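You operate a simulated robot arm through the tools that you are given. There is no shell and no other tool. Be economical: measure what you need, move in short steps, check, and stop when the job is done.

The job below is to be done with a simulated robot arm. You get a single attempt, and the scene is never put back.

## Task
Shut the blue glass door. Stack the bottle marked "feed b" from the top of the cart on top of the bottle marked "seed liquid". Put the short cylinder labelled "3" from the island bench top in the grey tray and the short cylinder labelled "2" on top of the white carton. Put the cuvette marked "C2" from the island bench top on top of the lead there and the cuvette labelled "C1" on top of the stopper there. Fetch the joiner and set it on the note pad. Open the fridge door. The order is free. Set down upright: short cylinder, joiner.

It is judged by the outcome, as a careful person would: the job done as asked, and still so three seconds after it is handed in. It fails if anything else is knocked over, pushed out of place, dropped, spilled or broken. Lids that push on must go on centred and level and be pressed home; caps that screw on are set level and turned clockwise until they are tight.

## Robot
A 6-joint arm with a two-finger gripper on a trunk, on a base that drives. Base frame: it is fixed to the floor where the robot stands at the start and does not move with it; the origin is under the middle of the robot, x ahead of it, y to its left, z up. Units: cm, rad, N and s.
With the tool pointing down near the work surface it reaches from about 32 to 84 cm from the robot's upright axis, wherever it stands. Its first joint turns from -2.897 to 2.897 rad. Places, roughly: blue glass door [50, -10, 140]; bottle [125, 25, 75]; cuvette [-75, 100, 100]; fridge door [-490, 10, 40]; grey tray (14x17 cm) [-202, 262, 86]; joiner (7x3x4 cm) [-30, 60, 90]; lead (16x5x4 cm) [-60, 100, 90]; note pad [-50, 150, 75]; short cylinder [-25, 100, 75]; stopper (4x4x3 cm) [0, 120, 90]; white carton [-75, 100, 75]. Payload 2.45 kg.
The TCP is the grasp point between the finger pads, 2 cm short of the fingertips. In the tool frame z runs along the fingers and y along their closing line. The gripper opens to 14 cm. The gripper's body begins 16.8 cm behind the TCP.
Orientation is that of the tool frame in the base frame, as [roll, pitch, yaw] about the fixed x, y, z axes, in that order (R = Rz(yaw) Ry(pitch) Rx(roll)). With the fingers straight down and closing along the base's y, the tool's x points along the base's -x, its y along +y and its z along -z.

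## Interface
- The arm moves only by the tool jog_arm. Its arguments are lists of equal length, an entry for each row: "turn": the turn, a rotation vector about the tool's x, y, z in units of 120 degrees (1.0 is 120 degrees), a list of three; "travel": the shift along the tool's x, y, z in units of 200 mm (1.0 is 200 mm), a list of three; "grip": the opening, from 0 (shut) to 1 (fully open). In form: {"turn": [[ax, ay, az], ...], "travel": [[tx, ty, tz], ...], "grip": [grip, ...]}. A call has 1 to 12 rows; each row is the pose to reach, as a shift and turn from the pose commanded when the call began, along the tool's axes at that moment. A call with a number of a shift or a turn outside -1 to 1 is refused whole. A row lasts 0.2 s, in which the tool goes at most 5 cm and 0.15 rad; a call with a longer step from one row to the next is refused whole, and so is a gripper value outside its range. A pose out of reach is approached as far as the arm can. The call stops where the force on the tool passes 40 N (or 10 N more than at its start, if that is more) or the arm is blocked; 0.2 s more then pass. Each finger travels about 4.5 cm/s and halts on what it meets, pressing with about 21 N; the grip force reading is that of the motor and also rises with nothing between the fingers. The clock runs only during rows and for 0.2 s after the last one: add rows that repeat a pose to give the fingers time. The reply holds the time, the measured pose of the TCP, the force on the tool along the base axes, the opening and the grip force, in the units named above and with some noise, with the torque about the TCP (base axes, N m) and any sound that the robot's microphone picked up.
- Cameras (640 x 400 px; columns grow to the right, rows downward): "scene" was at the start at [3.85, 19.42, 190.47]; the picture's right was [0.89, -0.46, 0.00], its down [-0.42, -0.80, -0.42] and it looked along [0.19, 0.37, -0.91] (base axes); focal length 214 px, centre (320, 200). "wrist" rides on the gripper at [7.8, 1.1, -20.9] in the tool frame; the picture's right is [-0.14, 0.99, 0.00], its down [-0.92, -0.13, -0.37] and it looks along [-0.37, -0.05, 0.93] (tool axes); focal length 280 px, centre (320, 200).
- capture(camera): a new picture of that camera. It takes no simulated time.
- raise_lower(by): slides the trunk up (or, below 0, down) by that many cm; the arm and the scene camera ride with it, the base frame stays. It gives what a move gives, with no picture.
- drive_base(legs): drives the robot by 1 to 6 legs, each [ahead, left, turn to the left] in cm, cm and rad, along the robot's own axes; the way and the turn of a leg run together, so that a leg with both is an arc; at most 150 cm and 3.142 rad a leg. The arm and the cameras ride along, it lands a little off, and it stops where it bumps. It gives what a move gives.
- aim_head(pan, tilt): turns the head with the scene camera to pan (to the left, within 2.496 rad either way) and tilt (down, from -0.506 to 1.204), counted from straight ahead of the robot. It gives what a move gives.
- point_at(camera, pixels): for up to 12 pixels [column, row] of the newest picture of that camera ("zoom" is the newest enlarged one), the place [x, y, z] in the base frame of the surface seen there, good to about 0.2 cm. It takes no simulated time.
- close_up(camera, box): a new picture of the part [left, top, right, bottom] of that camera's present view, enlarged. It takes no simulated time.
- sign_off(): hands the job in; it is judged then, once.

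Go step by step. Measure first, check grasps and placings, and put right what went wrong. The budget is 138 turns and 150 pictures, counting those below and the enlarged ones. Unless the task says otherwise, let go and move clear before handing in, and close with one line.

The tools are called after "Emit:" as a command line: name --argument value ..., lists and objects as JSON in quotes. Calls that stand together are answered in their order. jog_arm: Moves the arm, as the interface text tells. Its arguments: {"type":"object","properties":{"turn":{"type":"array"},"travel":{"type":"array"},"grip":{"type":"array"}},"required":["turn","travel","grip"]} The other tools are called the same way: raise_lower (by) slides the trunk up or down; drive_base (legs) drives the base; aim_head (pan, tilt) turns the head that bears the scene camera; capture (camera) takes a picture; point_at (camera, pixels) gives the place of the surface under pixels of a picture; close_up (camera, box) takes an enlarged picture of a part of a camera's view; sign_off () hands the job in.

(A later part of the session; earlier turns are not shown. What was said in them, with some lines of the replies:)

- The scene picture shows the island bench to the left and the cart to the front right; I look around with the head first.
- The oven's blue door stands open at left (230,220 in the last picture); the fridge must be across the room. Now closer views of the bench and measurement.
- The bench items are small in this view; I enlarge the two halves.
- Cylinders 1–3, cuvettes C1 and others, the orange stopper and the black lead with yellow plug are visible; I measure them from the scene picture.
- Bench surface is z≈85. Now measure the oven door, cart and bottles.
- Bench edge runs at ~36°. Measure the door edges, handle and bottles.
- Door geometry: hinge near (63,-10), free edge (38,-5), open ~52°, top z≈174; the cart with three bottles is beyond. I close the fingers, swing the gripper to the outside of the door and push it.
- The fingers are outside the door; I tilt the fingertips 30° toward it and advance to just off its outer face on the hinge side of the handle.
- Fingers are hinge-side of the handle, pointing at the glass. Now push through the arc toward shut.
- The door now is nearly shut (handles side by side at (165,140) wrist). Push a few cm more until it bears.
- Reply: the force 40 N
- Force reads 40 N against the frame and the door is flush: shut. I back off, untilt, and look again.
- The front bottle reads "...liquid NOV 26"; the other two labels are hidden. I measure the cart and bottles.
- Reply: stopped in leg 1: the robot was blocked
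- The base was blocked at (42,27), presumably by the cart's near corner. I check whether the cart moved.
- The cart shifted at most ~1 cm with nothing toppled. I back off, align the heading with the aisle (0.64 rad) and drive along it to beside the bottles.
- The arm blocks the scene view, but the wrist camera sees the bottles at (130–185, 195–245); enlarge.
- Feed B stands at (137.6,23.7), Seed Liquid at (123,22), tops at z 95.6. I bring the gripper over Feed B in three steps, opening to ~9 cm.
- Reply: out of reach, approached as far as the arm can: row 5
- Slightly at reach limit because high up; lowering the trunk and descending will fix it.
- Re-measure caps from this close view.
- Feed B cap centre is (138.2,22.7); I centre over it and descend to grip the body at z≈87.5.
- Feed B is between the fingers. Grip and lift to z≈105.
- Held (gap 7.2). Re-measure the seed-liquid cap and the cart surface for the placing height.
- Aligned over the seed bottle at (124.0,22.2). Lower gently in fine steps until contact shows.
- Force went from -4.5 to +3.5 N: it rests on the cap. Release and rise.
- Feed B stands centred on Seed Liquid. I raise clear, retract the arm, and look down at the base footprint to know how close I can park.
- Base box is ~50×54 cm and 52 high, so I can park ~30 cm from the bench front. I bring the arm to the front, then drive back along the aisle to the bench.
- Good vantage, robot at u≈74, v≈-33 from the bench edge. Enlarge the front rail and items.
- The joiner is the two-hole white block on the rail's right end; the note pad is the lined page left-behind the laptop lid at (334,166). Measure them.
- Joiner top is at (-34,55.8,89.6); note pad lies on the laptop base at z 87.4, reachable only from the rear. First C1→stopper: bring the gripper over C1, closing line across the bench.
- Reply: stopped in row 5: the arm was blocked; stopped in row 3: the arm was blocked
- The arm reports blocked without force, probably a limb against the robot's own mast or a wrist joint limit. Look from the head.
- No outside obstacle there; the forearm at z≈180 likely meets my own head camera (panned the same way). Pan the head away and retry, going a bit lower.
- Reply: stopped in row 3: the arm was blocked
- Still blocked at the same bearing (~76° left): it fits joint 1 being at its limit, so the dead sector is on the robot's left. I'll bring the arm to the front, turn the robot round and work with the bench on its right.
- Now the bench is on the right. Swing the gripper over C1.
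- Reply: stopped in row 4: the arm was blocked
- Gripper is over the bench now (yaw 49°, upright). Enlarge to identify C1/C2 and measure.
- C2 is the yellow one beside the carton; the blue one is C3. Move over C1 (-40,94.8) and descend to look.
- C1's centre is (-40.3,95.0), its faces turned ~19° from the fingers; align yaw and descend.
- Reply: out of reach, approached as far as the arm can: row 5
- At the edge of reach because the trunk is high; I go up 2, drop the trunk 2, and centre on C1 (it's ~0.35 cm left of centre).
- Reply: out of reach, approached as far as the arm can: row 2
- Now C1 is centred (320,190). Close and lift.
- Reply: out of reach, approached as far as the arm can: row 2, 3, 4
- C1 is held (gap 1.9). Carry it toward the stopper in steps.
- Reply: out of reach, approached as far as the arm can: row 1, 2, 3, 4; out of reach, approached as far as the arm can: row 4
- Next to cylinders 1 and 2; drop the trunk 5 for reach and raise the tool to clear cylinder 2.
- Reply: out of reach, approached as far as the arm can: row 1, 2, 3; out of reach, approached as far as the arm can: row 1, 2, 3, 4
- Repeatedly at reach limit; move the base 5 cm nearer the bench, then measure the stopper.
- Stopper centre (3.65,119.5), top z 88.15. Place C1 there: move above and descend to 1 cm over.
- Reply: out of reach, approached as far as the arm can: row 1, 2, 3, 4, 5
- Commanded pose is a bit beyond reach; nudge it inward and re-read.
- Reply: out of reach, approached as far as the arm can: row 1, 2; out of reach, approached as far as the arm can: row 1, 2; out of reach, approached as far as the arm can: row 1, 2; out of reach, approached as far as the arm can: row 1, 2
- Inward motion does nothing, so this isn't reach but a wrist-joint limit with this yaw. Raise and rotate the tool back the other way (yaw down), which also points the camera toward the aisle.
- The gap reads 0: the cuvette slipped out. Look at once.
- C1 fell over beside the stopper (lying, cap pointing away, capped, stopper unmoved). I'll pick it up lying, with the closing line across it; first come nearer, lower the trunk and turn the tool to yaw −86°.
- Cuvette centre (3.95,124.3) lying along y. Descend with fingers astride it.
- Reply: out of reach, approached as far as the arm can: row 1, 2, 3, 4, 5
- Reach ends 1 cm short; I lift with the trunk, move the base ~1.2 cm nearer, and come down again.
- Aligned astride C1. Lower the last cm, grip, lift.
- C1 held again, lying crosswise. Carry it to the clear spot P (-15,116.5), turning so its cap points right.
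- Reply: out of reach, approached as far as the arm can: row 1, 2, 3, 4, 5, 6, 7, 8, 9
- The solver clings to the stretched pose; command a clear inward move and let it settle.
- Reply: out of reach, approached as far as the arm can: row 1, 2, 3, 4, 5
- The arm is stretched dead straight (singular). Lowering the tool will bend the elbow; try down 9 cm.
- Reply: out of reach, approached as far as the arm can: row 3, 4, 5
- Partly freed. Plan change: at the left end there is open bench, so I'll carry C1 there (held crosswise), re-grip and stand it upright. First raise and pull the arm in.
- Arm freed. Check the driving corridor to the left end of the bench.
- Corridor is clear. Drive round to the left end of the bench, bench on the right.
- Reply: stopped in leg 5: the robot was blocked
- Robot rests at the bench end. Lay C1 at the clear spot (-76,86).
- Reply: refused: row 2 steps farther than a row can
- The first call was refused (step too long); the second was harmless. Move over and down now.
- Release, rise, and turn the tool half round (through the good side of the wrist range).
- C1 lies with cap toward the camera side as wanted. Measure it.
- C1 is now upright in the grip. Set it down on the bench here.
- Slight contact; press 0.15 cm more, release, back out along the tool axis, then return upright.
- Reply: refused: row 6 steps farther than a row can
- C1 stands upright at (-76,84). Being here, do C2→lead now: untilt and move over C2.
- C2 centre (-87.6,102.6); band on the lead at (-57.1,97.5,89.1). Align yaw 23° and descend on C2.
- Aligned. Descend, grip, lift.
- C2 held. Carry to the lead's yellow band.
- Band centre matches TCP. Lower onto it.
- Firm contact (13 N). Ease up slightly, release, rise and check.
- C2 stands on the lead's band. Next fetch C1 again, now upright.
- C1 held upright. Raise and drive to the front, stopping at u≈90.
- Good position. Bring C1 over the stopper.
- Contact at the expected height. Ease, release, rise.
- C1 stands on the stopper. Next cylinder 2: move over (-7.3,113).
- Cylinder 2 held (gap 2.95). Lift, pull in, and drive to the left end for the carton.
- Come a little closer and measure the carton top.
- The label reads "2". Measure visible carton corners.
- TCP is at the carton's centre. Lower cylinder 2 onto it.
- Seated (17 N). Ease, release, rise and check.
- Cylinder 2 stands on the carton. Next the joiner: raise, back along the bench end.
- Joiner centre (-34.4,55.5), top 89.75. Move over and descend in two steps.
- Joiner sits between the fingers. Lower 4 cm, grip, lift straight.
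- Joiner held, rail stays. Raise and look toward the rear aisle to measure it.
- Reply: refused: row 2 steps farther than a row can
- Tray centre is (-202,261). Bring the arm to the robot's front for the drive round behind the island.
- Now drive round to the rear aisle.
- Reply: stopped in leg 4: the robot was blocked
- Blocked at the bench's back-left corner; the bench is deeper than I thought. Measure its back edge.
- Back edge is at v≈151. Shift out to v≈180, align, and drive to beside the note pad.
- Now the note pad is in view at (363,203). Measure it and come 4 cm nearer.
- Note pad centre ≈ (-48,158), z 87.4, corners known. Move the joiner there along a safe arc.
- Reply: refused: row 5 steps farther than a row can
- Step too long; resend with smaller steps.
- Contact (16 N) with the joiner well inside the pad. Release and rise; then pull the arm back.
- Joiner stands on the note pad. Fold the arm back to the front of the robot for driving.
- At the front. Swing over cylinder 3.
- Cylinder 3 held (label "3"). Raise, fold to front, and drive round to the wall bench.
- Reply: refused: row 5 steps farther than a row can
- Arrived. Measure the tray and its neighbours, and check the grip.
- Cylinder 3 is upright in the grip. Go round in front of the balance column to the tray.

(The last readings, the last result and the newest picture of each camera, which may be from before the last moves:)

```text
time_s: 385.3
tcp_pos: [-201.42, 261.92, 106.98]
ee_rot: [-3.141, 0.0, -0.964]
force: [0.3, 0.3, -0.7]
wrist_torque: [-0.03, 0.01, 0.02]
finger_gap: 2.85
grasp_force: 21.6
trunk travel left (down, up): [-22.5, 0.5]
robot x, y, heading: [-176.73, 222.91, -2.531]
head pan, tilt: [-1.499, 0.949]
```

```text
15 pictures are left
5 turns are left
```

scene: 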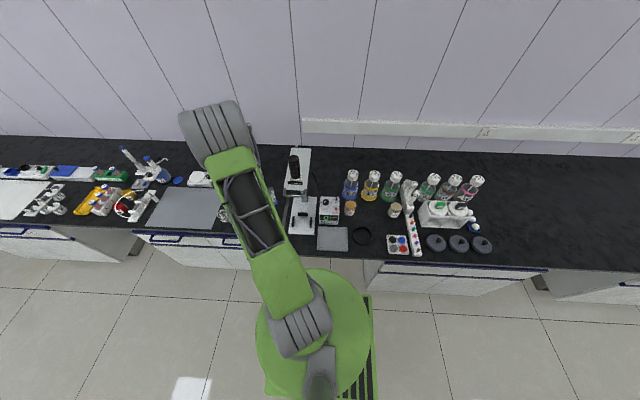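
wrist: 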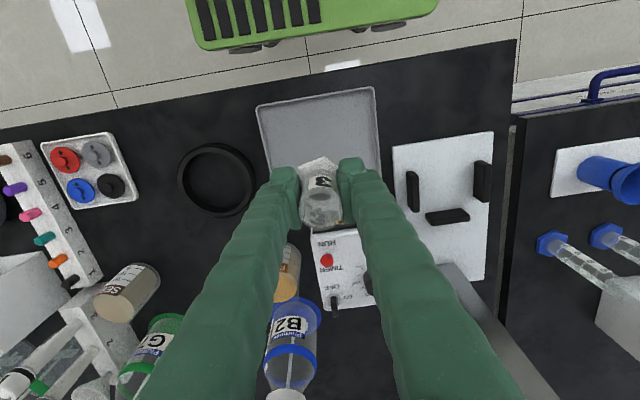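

Only five turns remain, so I place the cylinder, retract, drive toward the fridge and survey it in one go.

Emit:
jog_arm --turn '[[0, 0, 0], [0, 0, 0], [0, 0, 0], [0, 0, 0], [0, 0, 0], [0, 0, 0], [0, 0, 0], [0, 0, 0]]' --travel '[[0, 0, 0.2], [0, 0, 0.4], [0, 0, 0.6], [0, 0, 0.75], [0, 0, 0.83], [0, 0, 0.86], [0, 0, 0.877], [0, 0, 0.887]]' --grip '[0.1, 0.1, 0.1, 0.1, 0.1, 0.1, 0.1, 0.1]'

Emit:
jog_arm --turn '[[0, 0, 0], [0, 0, 0], [0, 0, 0], [0, 0, 0], [0, 0, 0]]' --travel '[[0, 0, -0.004], [0, 0, -0.006], [0, 0, -0.006], [0, 0, -0.006], [0, 0, -0.006]]' --grip '[0.1, 0.25, 0.33, 0.38, 0.38]'

Emit:
jog_arm --turn '[[0, 0, 0], [0, 0, 0], [0, 0, 0], [0, 0, 0], [0, 0, 0], [0, 0, 0]]' --travel '[[0, 0, -0.1], [0, 0, -0.3], [0, 0, -0.5], [0, 0, -0.7], [0, 0, -0.9], [0, 0, -1]]' --grip '[0.38, 0.38, 0.38, 0.38, 0.38, 0.38]'

Emit:
capture --camera "wrist"

Emit:
jog_arm --turn '[[0, 0, 0], [0, 0, 0], [0, 0, 0], [0, 0, 0], [0, 0, 0]]' --travel '[[0.094, 0.194, 0], [0.188, 0.388, 0], [0.282, 0.582, 0], [0.376, 0.776, 0], [0.47, 0.97, 0]]' --grip '[0.38, 0.38, 0.38, 0.38, 0.38]'

Emit:
drive_base --legs '[[0, 18, 0], [150, 0, 0.02], [112, 0, 0]]'

Emit:
aim_head --pan -0.25 --tilt 0.75

Emit:
capture --camera "scene"

Emit:
point_at --camera "scene" --pixels '[[80, 60], [160, 60], [240, 60], [320, 60], [400, 60], [480, 60], [80, 110], [160, 110], [240, 110], [320, 110], [400, 110], [480, 110]]'

Emit:
point_at --camera "scene" --pixels '[[80, 160], [160, 160], [240, 160], [320, 160], [400, 160], [480, 160], [80, 210], [160, 210], [240, 210], [320, 210], [400, 210], [480, 210]]'

Emit:
point_at --camera "scene" --pixels '[[200, 85], [280, 85], [360, 85], [440, 85], [200, 135], [280, 135], [360, 135], [440, 135], [200, 185], [280, 185], [360, 185], [440, 185]]'

Emit:
close_up --camera "scene" --box '[160, 20, 480, 220]'

```text
time_s: 387.1
tcp_pos: [-201.49, 261.88, 89.05]
ee_rot: [-3.142, 0.003, -0.963]
force: [2.1, -0.6, 15.7]
wrist_torque: [0.04, 0.01, 0.13]
finger_gap: 2.88
grasp_force: 21.4
trunk travel left (down, up): [-22.5, 0.5]
robot x, y, heading: [-176.77, 223.13, -2.531]
head pan, tilt: [-1.499, 0.949]
```

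```text
time_s: 388.3
tcp_pos: [-201.28, 261.82, 89.27]
ee_rot: [3.141, 0.001, -0.964]
force: [0.0, 0.4, -0.4]
wrist_torque: [-0.04, 0.0, 0.03]
finger_gap: 5.33
grasp_force: 0.0
trunk travel left (down, up): [-22.5, 0.5]
robot x, y, heading: [-176.71, 222.85, -2.53]
head pan, tilt: [-1.499, 0.949]
```

```text
time_s: 389.7
tcp_pos: [-201.25, 261.87, 109.19]
ee_rot: [3.142, 0.001, -0.964]
force: [-0.7, 0.5, 0.2]
wrist_torque: [0.03, 0.03, 0.0]
finger_gap: 5.31
grasp_force: 0.0
trunk travel left (down, up): [-22.5, 0.5]
robot x, y, heading: [-176.51, 222.9, -2.533]
head pan, tilt: [-1.499, 0.949]
```

```text
14 pictures are left
```

wrist: 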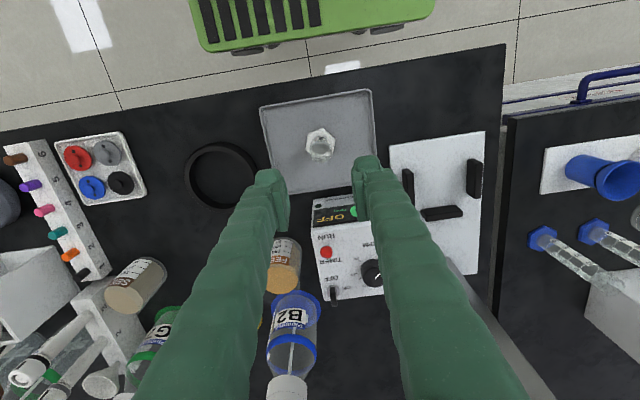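

```text
time_s: 390.9
tcp_pos: [-212.11, 242.74, 109.46]
ee_rot: [-3.138, 0.004, -0.965]
force: [-0.3, -0.2, 0.1]
wrist_torque: [0.0, -0.02, -0.04]
finger_gap: 5.31
grasp_force: 0.0
trunk travel left (down, up): [-22.5, 0.5]
robot x, y, heading: [-176.85, 223.23, -2.533]
head pan, tilt: [-1.499, 0.949]
```

```text
time_s: 405.2
tcp_pos: [-410.87, 79.92, 109.49]
ee_rot: [3.141, 0.0, -0.965]
force: [-0.4, 0.8, 0.3]
wrist_torque: [0.02, -0.07, -0.01]
finger_gap: 5.32
grasp_force: 0.0
trunk travel left (down, up): [-22.5, 0.5]
robot x, y, heading: [-375.22, 59.98, -2.531]
head pan, tilt: [-1.499, 0.949]
```

```text
time_s: 406.6
tcp_pos: [-410.89, 79.93, 109.4]
ee_rot: [3.142, 0.001, -0.966]
force: [0.6, -0.7, -0.6]
wrist_torque: [-0.01, 0.0, -0.01]
finger_gap: 5.32
grasp_force: 0.1
trunk travel left (down, up): [-22.5, 0.5]
robot x, y, heading: [-375.67, 60.28, -2.534]
head pan, tilt: [-0.25, 0.75]
```

```text
13 pictures are left
```

scene: 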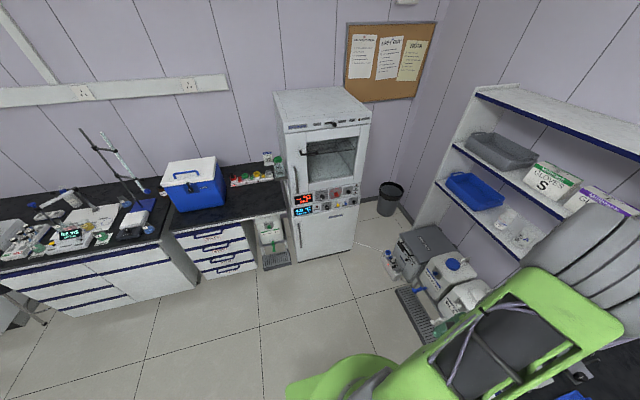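

```text
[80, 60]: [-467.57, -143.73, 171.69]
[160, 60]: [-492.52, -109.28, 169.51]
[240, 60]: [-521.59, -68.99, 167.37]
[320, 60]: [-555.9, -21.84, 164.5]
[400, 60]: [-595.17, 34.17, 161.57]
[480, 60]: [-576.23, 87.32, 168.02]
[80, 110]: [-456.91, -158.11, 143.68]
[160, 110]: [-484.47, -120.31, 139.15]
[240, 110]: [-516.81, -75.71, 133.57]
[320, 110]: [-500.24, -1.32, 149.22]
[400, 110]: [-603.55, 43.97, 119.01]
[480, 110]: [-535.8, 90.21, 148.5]
```

```text
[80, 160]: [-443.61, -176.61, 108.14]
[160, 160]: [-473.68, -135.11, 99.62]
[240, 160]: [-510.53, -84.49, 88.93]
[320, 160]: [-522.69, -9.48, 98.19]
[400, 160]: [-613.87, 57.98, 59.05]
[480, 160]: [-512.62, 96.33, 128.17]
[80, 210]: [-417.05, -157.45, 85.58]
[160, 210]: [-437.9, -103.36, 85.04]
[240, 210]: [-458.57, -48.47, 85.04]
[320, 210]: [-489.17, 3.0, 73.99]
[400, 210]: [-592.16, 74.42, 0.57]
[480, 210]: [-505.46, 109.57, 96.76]
```

```text
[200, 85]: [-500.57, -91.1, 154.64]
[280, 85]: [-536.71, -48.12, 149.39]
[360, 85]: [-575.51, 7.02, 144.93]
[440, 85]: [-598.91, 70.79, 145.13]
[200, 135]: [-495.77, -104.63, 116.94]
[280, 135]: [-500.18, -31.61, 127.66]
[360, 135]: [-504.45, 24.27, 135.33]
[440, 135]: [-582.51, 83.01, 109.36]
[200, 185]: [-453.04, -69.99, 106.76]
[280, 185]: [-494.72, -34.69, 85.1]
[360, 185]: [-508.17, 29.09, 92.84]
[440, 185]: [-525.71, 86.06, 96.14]
```

```text
2.00 times, centred on (320, 120) of scene
4 turns are left
```

zoom: 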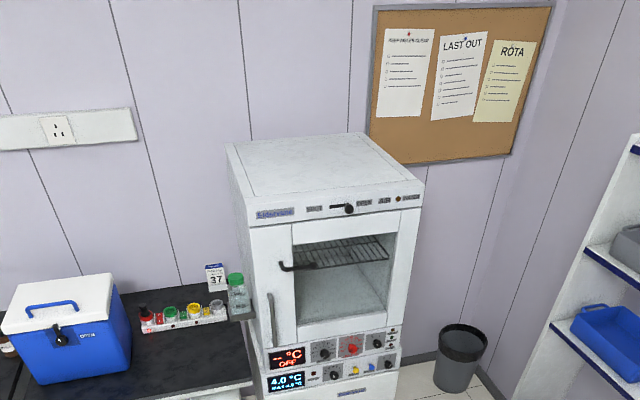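

Cylinder 3 stands in the tray. The fridge is the lower part of the tower (4.0 °C), face at u≈-357. I zoom on its door, pre-shape the tool (pointing forward-down), approach and survey with both cameras.

Emit:
close_up --camera "scene" --box '[275, 180, 375, 265]'

Emit:
point_at --camera "zoom" --pixels '[[100, 100], [150, 140], [200, 140], [300, 130], [400, 120], [480, 110], [120, 180], [200, 180], [300, 170], [400, 160], [480, 150], [150, 220]]'

Emit:
point_at --camera "zoom" --pixels '[[200, 220], [300, 210], [400, 200], [480, 190], [160, 260], [230, 260], [300, 250], [400, 240], [470, 230], [200, 320], [300, 310], [440, 290]]'

Emit:
jog_arm --turn '[[0, 0, 0], [0, 0, 0], [0, 0, 0], [0, 0, 0]]' --travel '[[0.13, 0.2, 0], [0.265, 0.4, 0], [0.4, 0.6, 0], [0.53, 0.8, 0]]' --grip '[0.38, 0.38, 0.38, 0.38]'

Emit:
jog_arm --turn '[[0, 0, 0], [0, 0, 0], [0, 0, 0], [0, 0, 0]]' --travel '[[0.13, 0.2, 0], [0.265, 0.4, 0], [0.4, 0.6, 0], [0.53, 0.8, 0]]' --grip '[0.38, 0.38, 0.38, 0.38]'

Emit:
jog_arm --turn '[[0, 0, -0.069], [0, 0, -0.138], [0, 0, -0.207], [0, 0, -0.276], [0, 0, -0.345], [0, 0, -0.414], [0, 0, -0.483], [0, 0, -0.552], [0, 0, -0.621], [0, 0, -0.69], [0, 0, -0.76]]' --travel '[[0, 0, 0], [0, 0, 0], [0, 0, 0], [0, 0, 0], [0, 0, 0], [0, 0, 0], [0, 0, 0], [0, 0, 0], [0, 0, 0], [0, 0, 0], [0, 0, 0]]' --grip '[0.38, 0.38, 0.38, 0.38, 0.38, 0.38, 0.38, 0.38, 0.38, 0.38, 0.38]'

Emit:
jog_arm --turn '[[0, -0.065, 0], [0, -0.13, 0], [0, -0.195, 0], [0, -0.26, 0], [0, -0.325, 0], [0, -0.375, 0]]' --travel '[[0, 0, 0], [0, 0, 0], [0, 0, 0], [0, 0, 0], [0, 0, 0], [0, 0, 0]]' --grip '[0.38, 0.38, 0.38, 0.38, 0.38, 0.38]'

Emit:
raise_lower --by -21

Emit:
drive_base --legs '[[30, 8, 0]]'

Emit:
capture --camera "wrist"

Emit:
point_at --camera "wrist" --pixels '[[240, 40], [320, 40], [400, 40], [480, 40], [240, 80], [320, 80], [400, 80], [480, 80], [320, 120], [400, 120], [480, 120], [560, 80]]'

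Emit:
point_at --camera "wrist" --pixels '[[120, 80], [180, 120], [120, 160], [480, 160], [560, 160], [480, 220], [560, 220], [480, 280], [560, 280], [320, 160], [560, 120], [600, 200]]'

Emit:
aim_head --pan -0.45 --tilt 0.9

Emit:
capture --camera "scene"

```text
4.71 times, centred on (325, 222) of scene
```

zoom: 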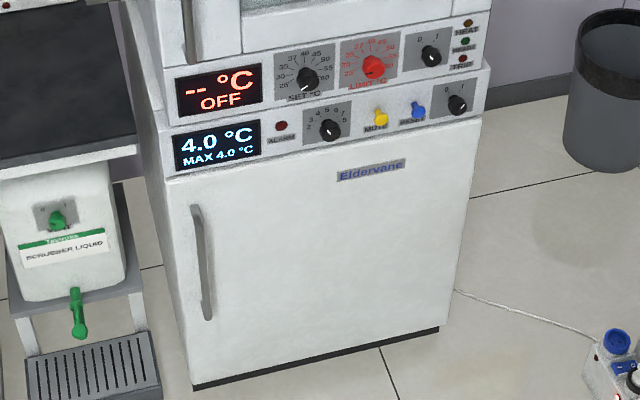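

```text
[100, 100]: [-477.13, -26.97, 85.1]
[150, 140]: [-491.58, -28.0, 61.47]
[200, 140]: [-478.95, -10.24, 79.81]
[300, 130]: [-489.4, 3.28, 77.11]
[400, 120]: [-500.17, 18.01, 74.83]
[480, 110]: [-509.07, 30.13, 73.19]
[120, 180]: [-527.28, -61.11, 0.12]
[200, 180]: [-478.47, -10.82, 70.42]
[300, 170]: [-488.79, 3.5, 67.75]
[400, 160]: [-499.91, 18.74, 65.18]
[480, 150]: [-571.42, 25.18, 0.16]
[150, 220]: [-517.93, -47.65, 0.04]
```

```text
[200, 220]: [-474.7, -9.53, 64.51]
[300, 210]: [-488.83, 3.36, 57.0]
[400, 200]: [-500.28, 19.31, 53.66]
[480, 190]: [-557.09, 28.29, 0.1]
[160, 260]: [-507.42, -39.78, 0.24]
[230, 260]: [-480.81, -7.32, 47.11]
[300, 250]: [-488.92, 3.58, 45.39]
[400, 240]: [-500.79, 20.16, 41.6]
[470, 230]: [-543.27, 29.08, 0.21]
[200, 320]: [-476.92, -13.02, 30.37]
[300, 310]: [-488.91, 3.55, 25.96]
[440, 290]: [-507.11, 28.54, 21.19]
```

```text
time_s: 407.6
tcp_pos: [-417.66, 62.02, 109.52]
ee_rot: [-3.141, -0.001, -0.964]
force: [0.0, -0.3, 0.3]
wrist_torque: [0.05, -0.02, 0.01]
finger_gap: 5.3
grasp_force: 0.0
trunk travel left (down, up): [-22.5, 0.5]
robot x, y, heading: [-375.19, 59.91, -2.534]
head pan, tilt: [-0.25, 0.75]
```

```text
time_s: 408.6
tcp_pos: [-425.1, 44.1, 109.83]
ee_rot: [-3.142, 0.001, -0.966]
force: [-0.4, -0.4, 0.5]
wrist_torque: [0.05, -0.01, -0.01]
finger_gap: 5.3
grasp_force: 0.0
trunk travel left (down, up): [-22.5, 0.5]
robot x, y, heading: [-375.57, 60.1, -2.53]
head pan, tilt: [-0.25, 0.75]
```

```text
time_s: 411.0
tcp_pos: [-425.2, 44.06, 109.39]
ee_rot: [-3.141, 0.001, 0.631]
force: [1.0, 0.1, -0.4]
wrist_torque: [-0.04, -0.01, -0.02]
finger_gap: 5.32
grasp_force: 0.0
trunk travel left (down, up): [-22.5, 0.5]
robot x, y, heading: [-375.37, 59.78, -2.536]
head pan, tilt: [-0.25, 0.75]
```

```text
time_s: 412.4
tcp_pos: [-429.06, 44.61, 114.59]
ee_rot: [3.09, 0.757, 0.597]
force: [-1.3, -0.7, -0.9]
wrist_torque: [0.06, -0.12, 0.03]
finger_gap: 5.34
grasp_force: 0.1
out of reach, approached as far as the arm can: row 2, 3, 4, 5, 6
trunk travel left (down, up): [-22.5, 0.5]
robot x, y, heading: [-375.67, 59.6, -2.531]
head pan, tilt: [-0.25, 0.75]
```

```text
time_s: 414.7
tcp_pos: [-428.89, 44.73, 93.72]
ee_rot: [3.091, 0.758, 0.601]
force: [-0.2, 0.6, 0.0]
wrist_torque: [0.05, 0.0, 0.03]
finger_gap: 5.33
grasp_force: 0.1
trunk travel left (down, up): [-1.5, 21.5]
robot x, y, heading: [-375.17, 60.01, -2.531]
head pan, tilt: [-0.25, 0.75]
```

```text
time_s: 416.7
tcp_pos: [-448.22, 21.21, 93.74]
ee_rot: [3.092, 0.759, 0.605]
force: [-0.5, -0.4, -0.4]
wrist_torque: [0.0, -0.02, 0.04]
finger_gap: 5.33
grasp_force: 0.1
trunk travel left (down, up): [-1.5, 21.5]
robot x, y, heading: [-394.7, 36.95, -2.527]
head pan, tilt: [-0.25, 0.75]
```

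```text
10 pictures are left
```

wrist: 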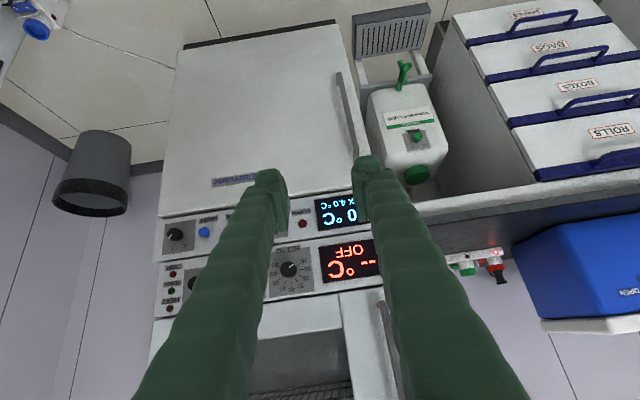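

```text
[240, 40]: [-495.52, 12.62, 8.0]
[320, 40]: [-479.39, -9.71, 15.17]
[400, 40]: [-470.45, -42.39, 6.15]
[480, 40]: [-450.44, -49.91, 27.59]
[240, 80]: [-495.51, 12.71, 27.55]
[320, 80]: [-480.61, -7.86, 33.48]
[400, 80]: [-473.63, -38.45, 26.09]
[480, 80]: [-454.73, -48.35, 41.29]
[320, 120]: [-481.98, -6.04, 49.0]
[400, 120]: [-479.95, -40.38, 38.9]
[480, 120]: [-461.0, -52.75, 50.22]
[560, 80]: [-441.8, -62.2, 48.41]
```

```text
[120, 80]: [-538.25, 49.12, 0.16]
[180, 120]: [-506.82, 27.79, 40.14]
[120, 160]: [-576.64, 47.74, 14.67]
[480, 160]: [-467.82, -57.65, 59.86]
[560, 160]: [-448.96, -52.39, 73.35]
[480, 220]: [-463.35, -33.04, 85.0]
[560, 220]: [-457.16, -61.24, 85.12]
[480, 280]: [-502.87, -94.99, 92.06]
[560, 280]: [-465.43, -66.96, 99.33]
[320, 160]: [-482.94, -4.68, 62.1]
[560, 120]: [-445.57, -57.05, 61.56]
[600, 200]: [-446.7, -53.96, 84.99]
```

```text
time_s: 417.5
tcp_pos: [-448.25, 21.26, 93.75]
ee_rot: [3.09, 0.76, 0.606]
force: [-0.2, 0.1, -0.3]
wrist_torque: [-0.03, -0.03, -0.02]
finger_gap: 5.32
grasp_force: 0.0
trunk travel left (down, up): [-1.5, 21.5]
robot x, y, heading: [-394.46, 36.52, -2.53]
head pan, tilt: [-0.45, 0.901]
```

```text
9 pictures are left
3 turns are left
```

scene: 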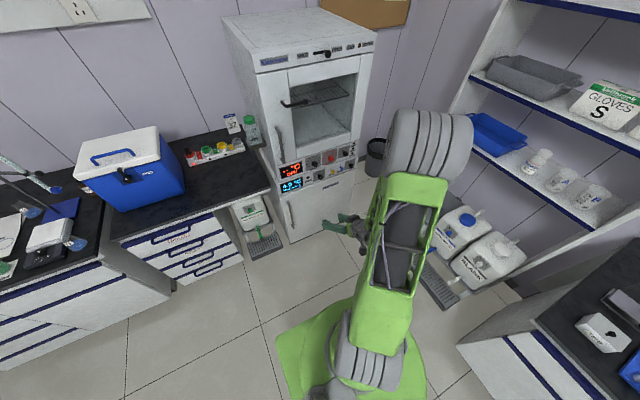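

The fridge door's vertical handle bar is at about (-474.6,-9.6), z 31–66, hinge at the far side (-508,30). I line up with the base, lower at a standoff, go forward astride the bar, close, and pull along the arc with the base.

Emit:
drive_base --legs '[[12.6, 10.2, 0]]'

Emit:
jog_arm --turn '[[0, 0, 0], [0, 0, 0], [0, 0, 0], [0, 0, 0], [0, 0, 0]]' --travel '[[-0.131, -0.005, 0.124], [-0.262, -0.011, 0.248], [-0.392, -0.016, 0.371], [-0.523, -0.022, 0.495], [-0.654, -0.027, 0.619]]' --grip '[0.5, 0.6, 0.7, 0.7, 0.7]'

Emit:
jog_arm --turn '[[0, 0, 0], [0, 0, 0], [0, 0, 0], [0, 0, 0], [0, 0, 0]]' --travel '[[0.125, -0.007, 0.131], [0.249, -0.013, 0.262], [0.374, -0.02, 0.394], [0.498, -0.026, 0.525], [0.623, -0.033, 0.656]]' --grip '[0.7, 0.7, 0.7, 0.7, 0.7]'

Emit:
jog_arm --turn '[[0, 0, 0], [0, 0, 0], [0, 0, 0], [0, 0, 0], [0, 0, 0]]' --travel '[[0.125, -0.007, 0.131], [0.249, -0.013, 0.262], [0.374, -0.02, 0.394], [0.498, -0.026, 0.525], [0.623, -0.033, 0.656]]' --grip '[0.7, 0.7, 0.7, 0.7, 0.7]'

Emit:
capture --camera "wrist"

Emit:
jog_arm --turn '[[0, 0, 0], [0, 0, 0], [0, 0, 0], [0, 0, 0]]' --travel '[[-0.1, -0.004, 0.095], [-0.2, -0.008, 0.19], [-0.27, -0.011, 0.255], [-0.291, -0.012, 0.275]]' --grip '[0.7, 0.7, 0.7, 0.7]'

Emit:
capture --camera "wrist"

Emit:
jog_arm --turn '[[0, 0, 0], [0, 0, 0], [0, 0, 0], [0, 0, 0], [0, 0, 0], [0, 0, 0], [0, 0, 0], [0, 0, 0]]' --travel '[[0, 0, 0], [0, 0, 0], [0, 0, 0], [0, 0, 0], [0, 0, 0], [0, 0, 0], [0, 0, 0], [0, 0, 0]]' --grip '[0.5, 0.3, 0.1, 0, 0, 0, 0, 0]'

Emit:
drive_base --legs '[[-6.5, -0.9, 0], [-6.7, -2.0, 0], [-6.1, -2.8, 0], [-5.8, -3.4, 0], [-5.3, -4.2, 0], [-4.7, -4.9, 0]]'

Emit:
capture --camera "wrist"

Emit:
capture --camera "scene"

Emit:
point_at --camera "wrist" --pixels '[[160, 40], [240, 40], [320, 40], [400, 40], [480, 40], [160, 120], [240, 120], [320, 120], [400, 120], [480, 120], [240, 180], [400, 180]]'

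Emit:
point_at --camera "scene" --pixels '[[240, 180], [260, 200], [280, 200], [300, 200], [320, 200], [340, 200], [260, 230], [280, 230], [300, 230], [320, 230], [340, 230], [300, 170]]'

```text
time_s: 419.0
tcp_pos: [-452.97, 5.84, 93.75]
ee_rot: [3.09, 0.758, 0.608]
force: [-0.6, -0.5, 0.4]
wrist_torque: [0.0, 0.0, 0.02]
finger_gap: 5.31
grasp_force: 0.0
trunk travel left (down, up): [-1.5, 21.5]
robot x, y, heading: [-399.24, 21.23, -2.528]
head pan, tilt: [-0.45, 0.901]
```

```text
time_s: 420.2
tcp_pos: [-467.74, -4.8, 93.94]
ee_rot: [3.091, 0.759, 0.607]
force: [-0.5, -0.3, 0.1]
wrist_torque: [-0.03, 0.05, -0.03]
finger_gap: 9.82
grasp_force: 0.0
trunk travel left (down, up): [-1.5, 21.5]
robot x, y, heading: [-399.44, 21.21, -2.526]
head pan, tilt: [-0.45, 0.901]
```

```text
time_s: 421.4
tcp_pos: [-467.57, -4.44, 75.38]
ee_rot: [3.085, 0.757, 0.601]
force: [-0.2, -0.4, -0.3]
wrist_torque: [0.0, 0.0, -0.02]
finger_gap: 9.8
grasp_force: 0.1
trunk travel left (down, up): [-1.5, 21.5]
robot x, y, heading: [-399.32, 21.54, -2.524]
head pan, tilt: [-0.45, 0.901]
```

```text
time_s: 422.6
tcp_pos: [-469.27, -4.94, 57.58]
ee_rot: [3.061, 0.753, 0.592]
force: [0.4, 0.4, -0.1]
wrist_torque: [0.0, 0.0, -0.01]
finger_gap: 9.81
grasp_force: 0.0
out of reach, approached as far as the arm can: row 1, 2, 3, 4, 5
trunk travel left (down, up): [-1.5, 21.5]
robot x, y, heading: [-399.39, 21.49, -2.523]
head pan, tilt: [-0.45, 0.901]
```

```text
8 pictures are left
```

wrist: 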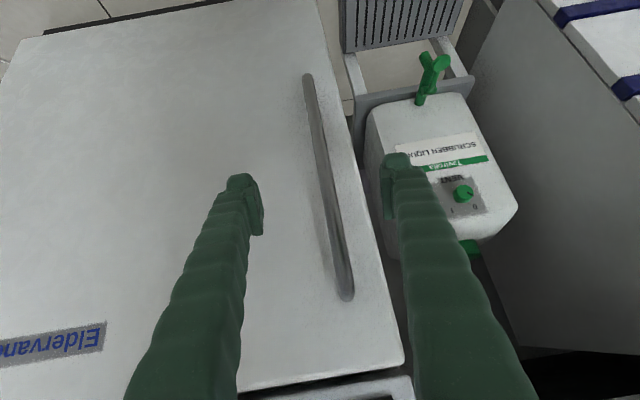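

```text
time_s: 423.6
tcp_pos: [-475.69, -9.42, 57.4]
ee_rot: [3.09, 0.759, 0.606]
force: [-0.7, 0.1, 0.5]
wrist_torque: [-0.02, 0.0, 0.01]
finger_gap: 9.81
grasp_force: 0.0
trunk travel left (down, up): [-1.5, 21.5]
robot x, y, heading: [-399.39, 21.22, -2.532]
head pan, tilt: [-0.45, 0.901]
```

```text
7 pictures are left
```

wrist: 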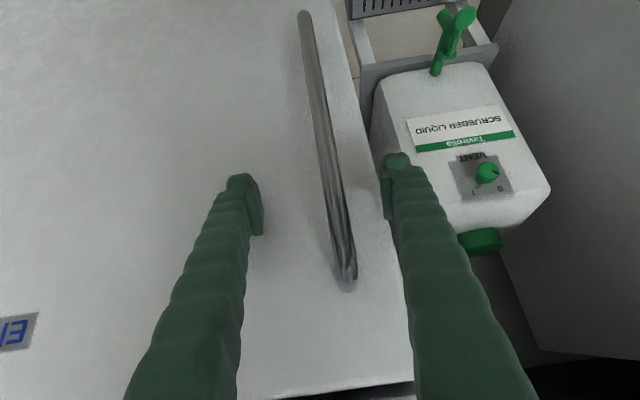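

```text
time_s: 425.0
tcp_pos: [-475.06, -10.32, 57.38]
ee_rot: [3.091, 0.759, 0.624]
force: [9.5, -6.6, 6.7]
wrist_torque: [0.45, 0.5, -0.03]
finger_gap: 1.16
grasp_force: 20.9
trunk travel left (down, up): [-1.5, 21.5]
robot x, y, heading: [-399.38, 21.43, -2.523]
head pan, tilt: [-0.45, 0.901]
stopped in row 7: the force on the tool passed its limit at 43 N (the readings are from after the stop); the commanded pose is now the measured one
```

```text
time_s: 427.8
tcp_pos: [-461.39, 11.06, 57.61]
ee_rot: [3.095, 0.761, 0.608]
force: [-3.2, 1.6, -3.3]
wrist_torque: [0.88, 0.73, -0.12]
finger_gap: 1.14
grasp_force: 38.4
trunk travel left (down, up): [-1.5, 21.5]
robot x, y, heading: [-385.16, 41.92, -2.532]
head pan, tilt: [-0.45, 0.901]
stopped in leg 4: the force on the tool passed its limit at 44 N (the readings are from after the stop); the commanded pose is now the measured one
```

```text
6 pictures are left
```

wrist: 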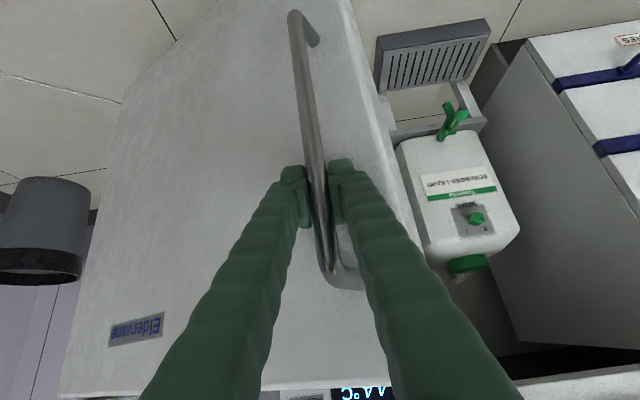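

```text
5 pictures are left
```

scene: 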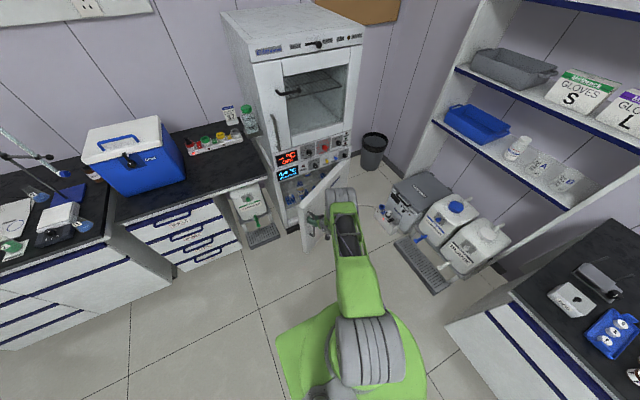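

```text
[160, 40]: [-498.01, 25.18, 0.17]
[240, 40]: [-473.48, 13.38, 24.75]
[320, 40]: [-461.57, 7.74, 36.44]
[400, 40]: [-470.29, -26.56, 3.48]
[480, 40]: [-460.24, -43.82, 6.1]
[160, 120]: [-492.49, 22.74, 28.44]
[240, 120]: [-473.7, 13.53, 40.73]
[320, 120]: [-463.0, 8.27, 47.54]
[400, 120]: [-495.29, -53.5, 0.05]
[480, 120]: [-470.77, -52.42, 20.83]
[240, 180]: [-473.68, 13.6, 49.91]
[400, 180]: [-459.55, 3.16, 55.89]
```

```text
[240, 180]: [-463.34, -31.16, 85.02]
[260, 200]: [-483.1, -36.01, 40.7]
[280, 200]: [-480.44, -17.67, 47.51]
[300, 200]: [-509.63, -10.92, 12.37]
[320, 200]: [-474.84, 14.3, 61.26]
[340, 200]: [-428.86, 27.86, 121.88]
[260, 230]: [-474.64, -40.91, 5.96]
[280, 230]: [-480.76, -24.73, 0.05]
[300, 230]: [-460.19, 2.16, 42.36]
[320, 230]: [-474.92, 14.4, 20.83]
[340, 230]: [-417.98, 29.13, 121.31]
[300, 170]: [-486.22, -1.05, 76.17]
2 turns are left
```

The door is open ~26–30° and still gripped. Continue the arc in short pulls, then release, back away and check.

Emit:
drive_base --legs '[[-2.8, -2.1, 0], [-2.8, -2.1, 0]]'

Emit:
drive_base --legs '[[-2.5, -2.4, 0], [-2.4, -2.5, 0]]'

Emit:
drive_base --legs '[[-2.2, -2.7, 0], [-2.0, -2.8, 0]]'

Emit:
drive_base --legs '[[-1.8, -3.0, 0], [-1.6, -3.1, 0]]'

Emit:
jog_arm --turn '[[0, 0, 0], [0, 0, 0], [0, 0, 0], [0, 0, 0], [0, 0, 0], [0, 0, 0]]' --travel '[[0, 0, 0], [0, 0, 0], [0, 0, 0], [0, 0, 0], [0, 0, 0], [0, 0, 0]]' --grip '[0.2, 0.35, 0.5, 0.6, 0.6, 0.6]'

Emit:
jog_arm --turn '[[0, 0, 0], [0, 0, 0], [0, 0, 0], [0, 0, 0], [0, 0, 0], [0, 0, 0]]' --travel '[[0, 0, -0.1], [0, 0, -0.25], [0, 0, -0.45], [0, 0, -0.65], [0, 0, -0.85], [0, 0, -1.0]]' --grip '[0.6, 0.6, 0.6, 0.6, 0.6, 0.6]'

Emit:
drive_base --legs '[[-10, 0, 0]]'

Emit:
capture --camera "scene"

Emit:
capture --camera "wrist"

```text
time_s: 429.2
tcp_pos: [-459.65, 17.65, 57.59]
ee_rot: [3.092, 0.763, 0.605]
force: [-24.2, 5.4, -11.0]
wrist_torque: [0.81, 0.72, 0.26]
finger_gap: 1.15
grasp_force: 38.4
trunk travel left (down, up): [-1.5, 21.5]
robot x, y, heading: [-382.76, 48.61, -2.529]
head pan, tilt: [-0.45, 0.901]
```

```text
time_s: 430.6
tcp_pos: [-458.57, 24.51, 57.58]
ee_rot: [3.093, 0.763, 0.605]
force: [-30.6, 1.6, -21.3]
wrist_torque: [0.64, 0.95, 0.28]
finger_gap: 1.16
grasp_force: 38.6
trunk travel left (down, up): [-1.5, 21.5]
robot x, y, heading: [-381.67, 55.31, -2.53]
head pan, tilt: [-0.45, 0.901]
```

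```text
time_s: 432.0
tcp_pos: [-458.51, 31.33, 57.69]
ee_rot: [3.095, 0.764, 0.604]
force: [-29.9, -1.3, -21.5]
wrist_torque: [0.69, 1.05, 0.23]
finger_gap: 1.16
grasp_force: 38.4
trunk travel left (down, up): [-1.5, 21.5]
robot x, y, heading: [-381.96, 61.43, -2.531]
head pan, tilt: [-0.45, 0.901]
```

```text
time_s: 433.6
tcp_pos: [-459.33, 38.21, 57.82]
ee_rot: [3.096, 0.767, 0.606]
force: [-21.9, -4.0, -18.7]
wrist_torque: [0.76, 0.98, 0.17]
finger_gap: 1.12
grasp_force: 38.7
trunk travel left (down, up): [-1.5, 21.5]
robot x, y, heading: [-382.18, 68.86, -2.53]
head pan, tilt: [-0.45, 0.901]
```

```text
time_s: 435.0
tcp_pos: [-459.26, 38.33, 57.96]
ee_rot: [3.095, 0.771, 0.609]
force: [0.7, 0.6, 0.3]
wrist_torque: [0.0, -0.01, 0.02]
finger_gap: 8.43
grasp_force: 0.0
trunk travel left (down, up): [-1.5, 21.5]
robot x, y, heading: [-382.71, 68.59, -2.53]
head pan, tilt: [-0.45, 0.901]
```

```text
time_s: 436.4
tcp_pos: [-450.34, 46.71, 73.05]
ee_rot: [3.063, 0.757, 0.591]
force: [0.4, 0.5, -0.3]
wrist_torque: [0.03, 0.04, 0.0]
finger_gap: 8.41
grasp_force: 0.0
out of reach, approached as far as the arm can: row 4, 5, 6
trunk travel left (down, up): [-1.5, 21.5]
robot x, y, heading: [-382.3, 68.91, -2.534]
head pan, tilt: [-0.45, 0.901]
```

```text
time_s: 437.5
tcp_pos: [-442.18, 52.47, 73.05]
ee_rot: [3.063, 0.759, 0.588]
force: [0.0, 0.8, -0.7]
wrist_torque: [-0.02, 0.0, -0.01]
finger_gap: 8.4
grasp_force: 0.0
trunk travel left (down, up): [-1.5, 21.5]
robot x, y, heading: [-374.37, 74.31, -2.532]
head pan, tilt: [-0.45, 0.901]
```

```text
4 pictures are left
```

scene: 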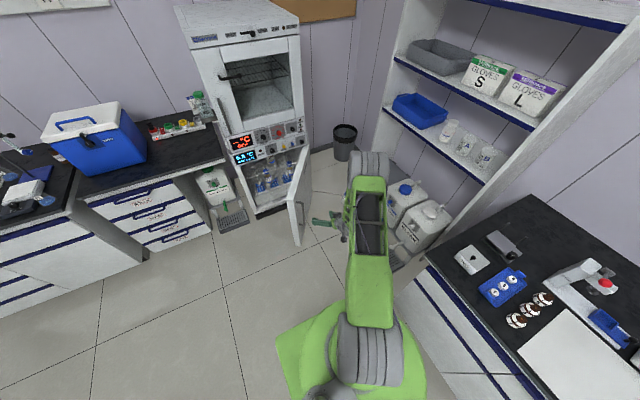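

```text
3 pictures are left
1 turns are left
```

wrist: 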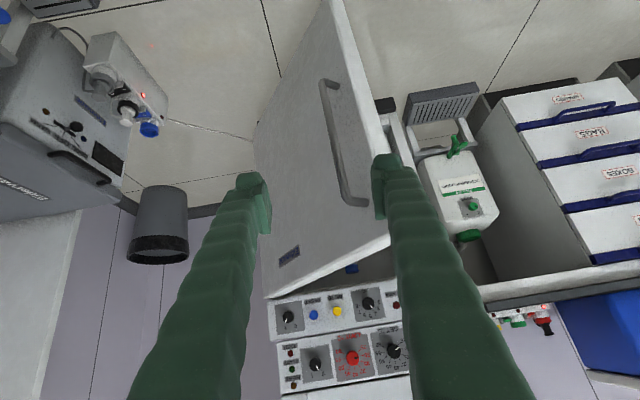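

The last pictures show the fridge door wide open, with its shelves visible at (275,180) in the scene picture, and the gripper clear of it. The other placings looked right when I last saw each of them, so I hand in.

Emit:
sign_off

```text
The job is handed in.
```

I did every task and handed the job in. Two mishaps may count against it: I dropped cuvette C1 from a low height and stood it up again before placing it on the stopper, and the base bumped the cart early on, moving it by about 1 cm at most.
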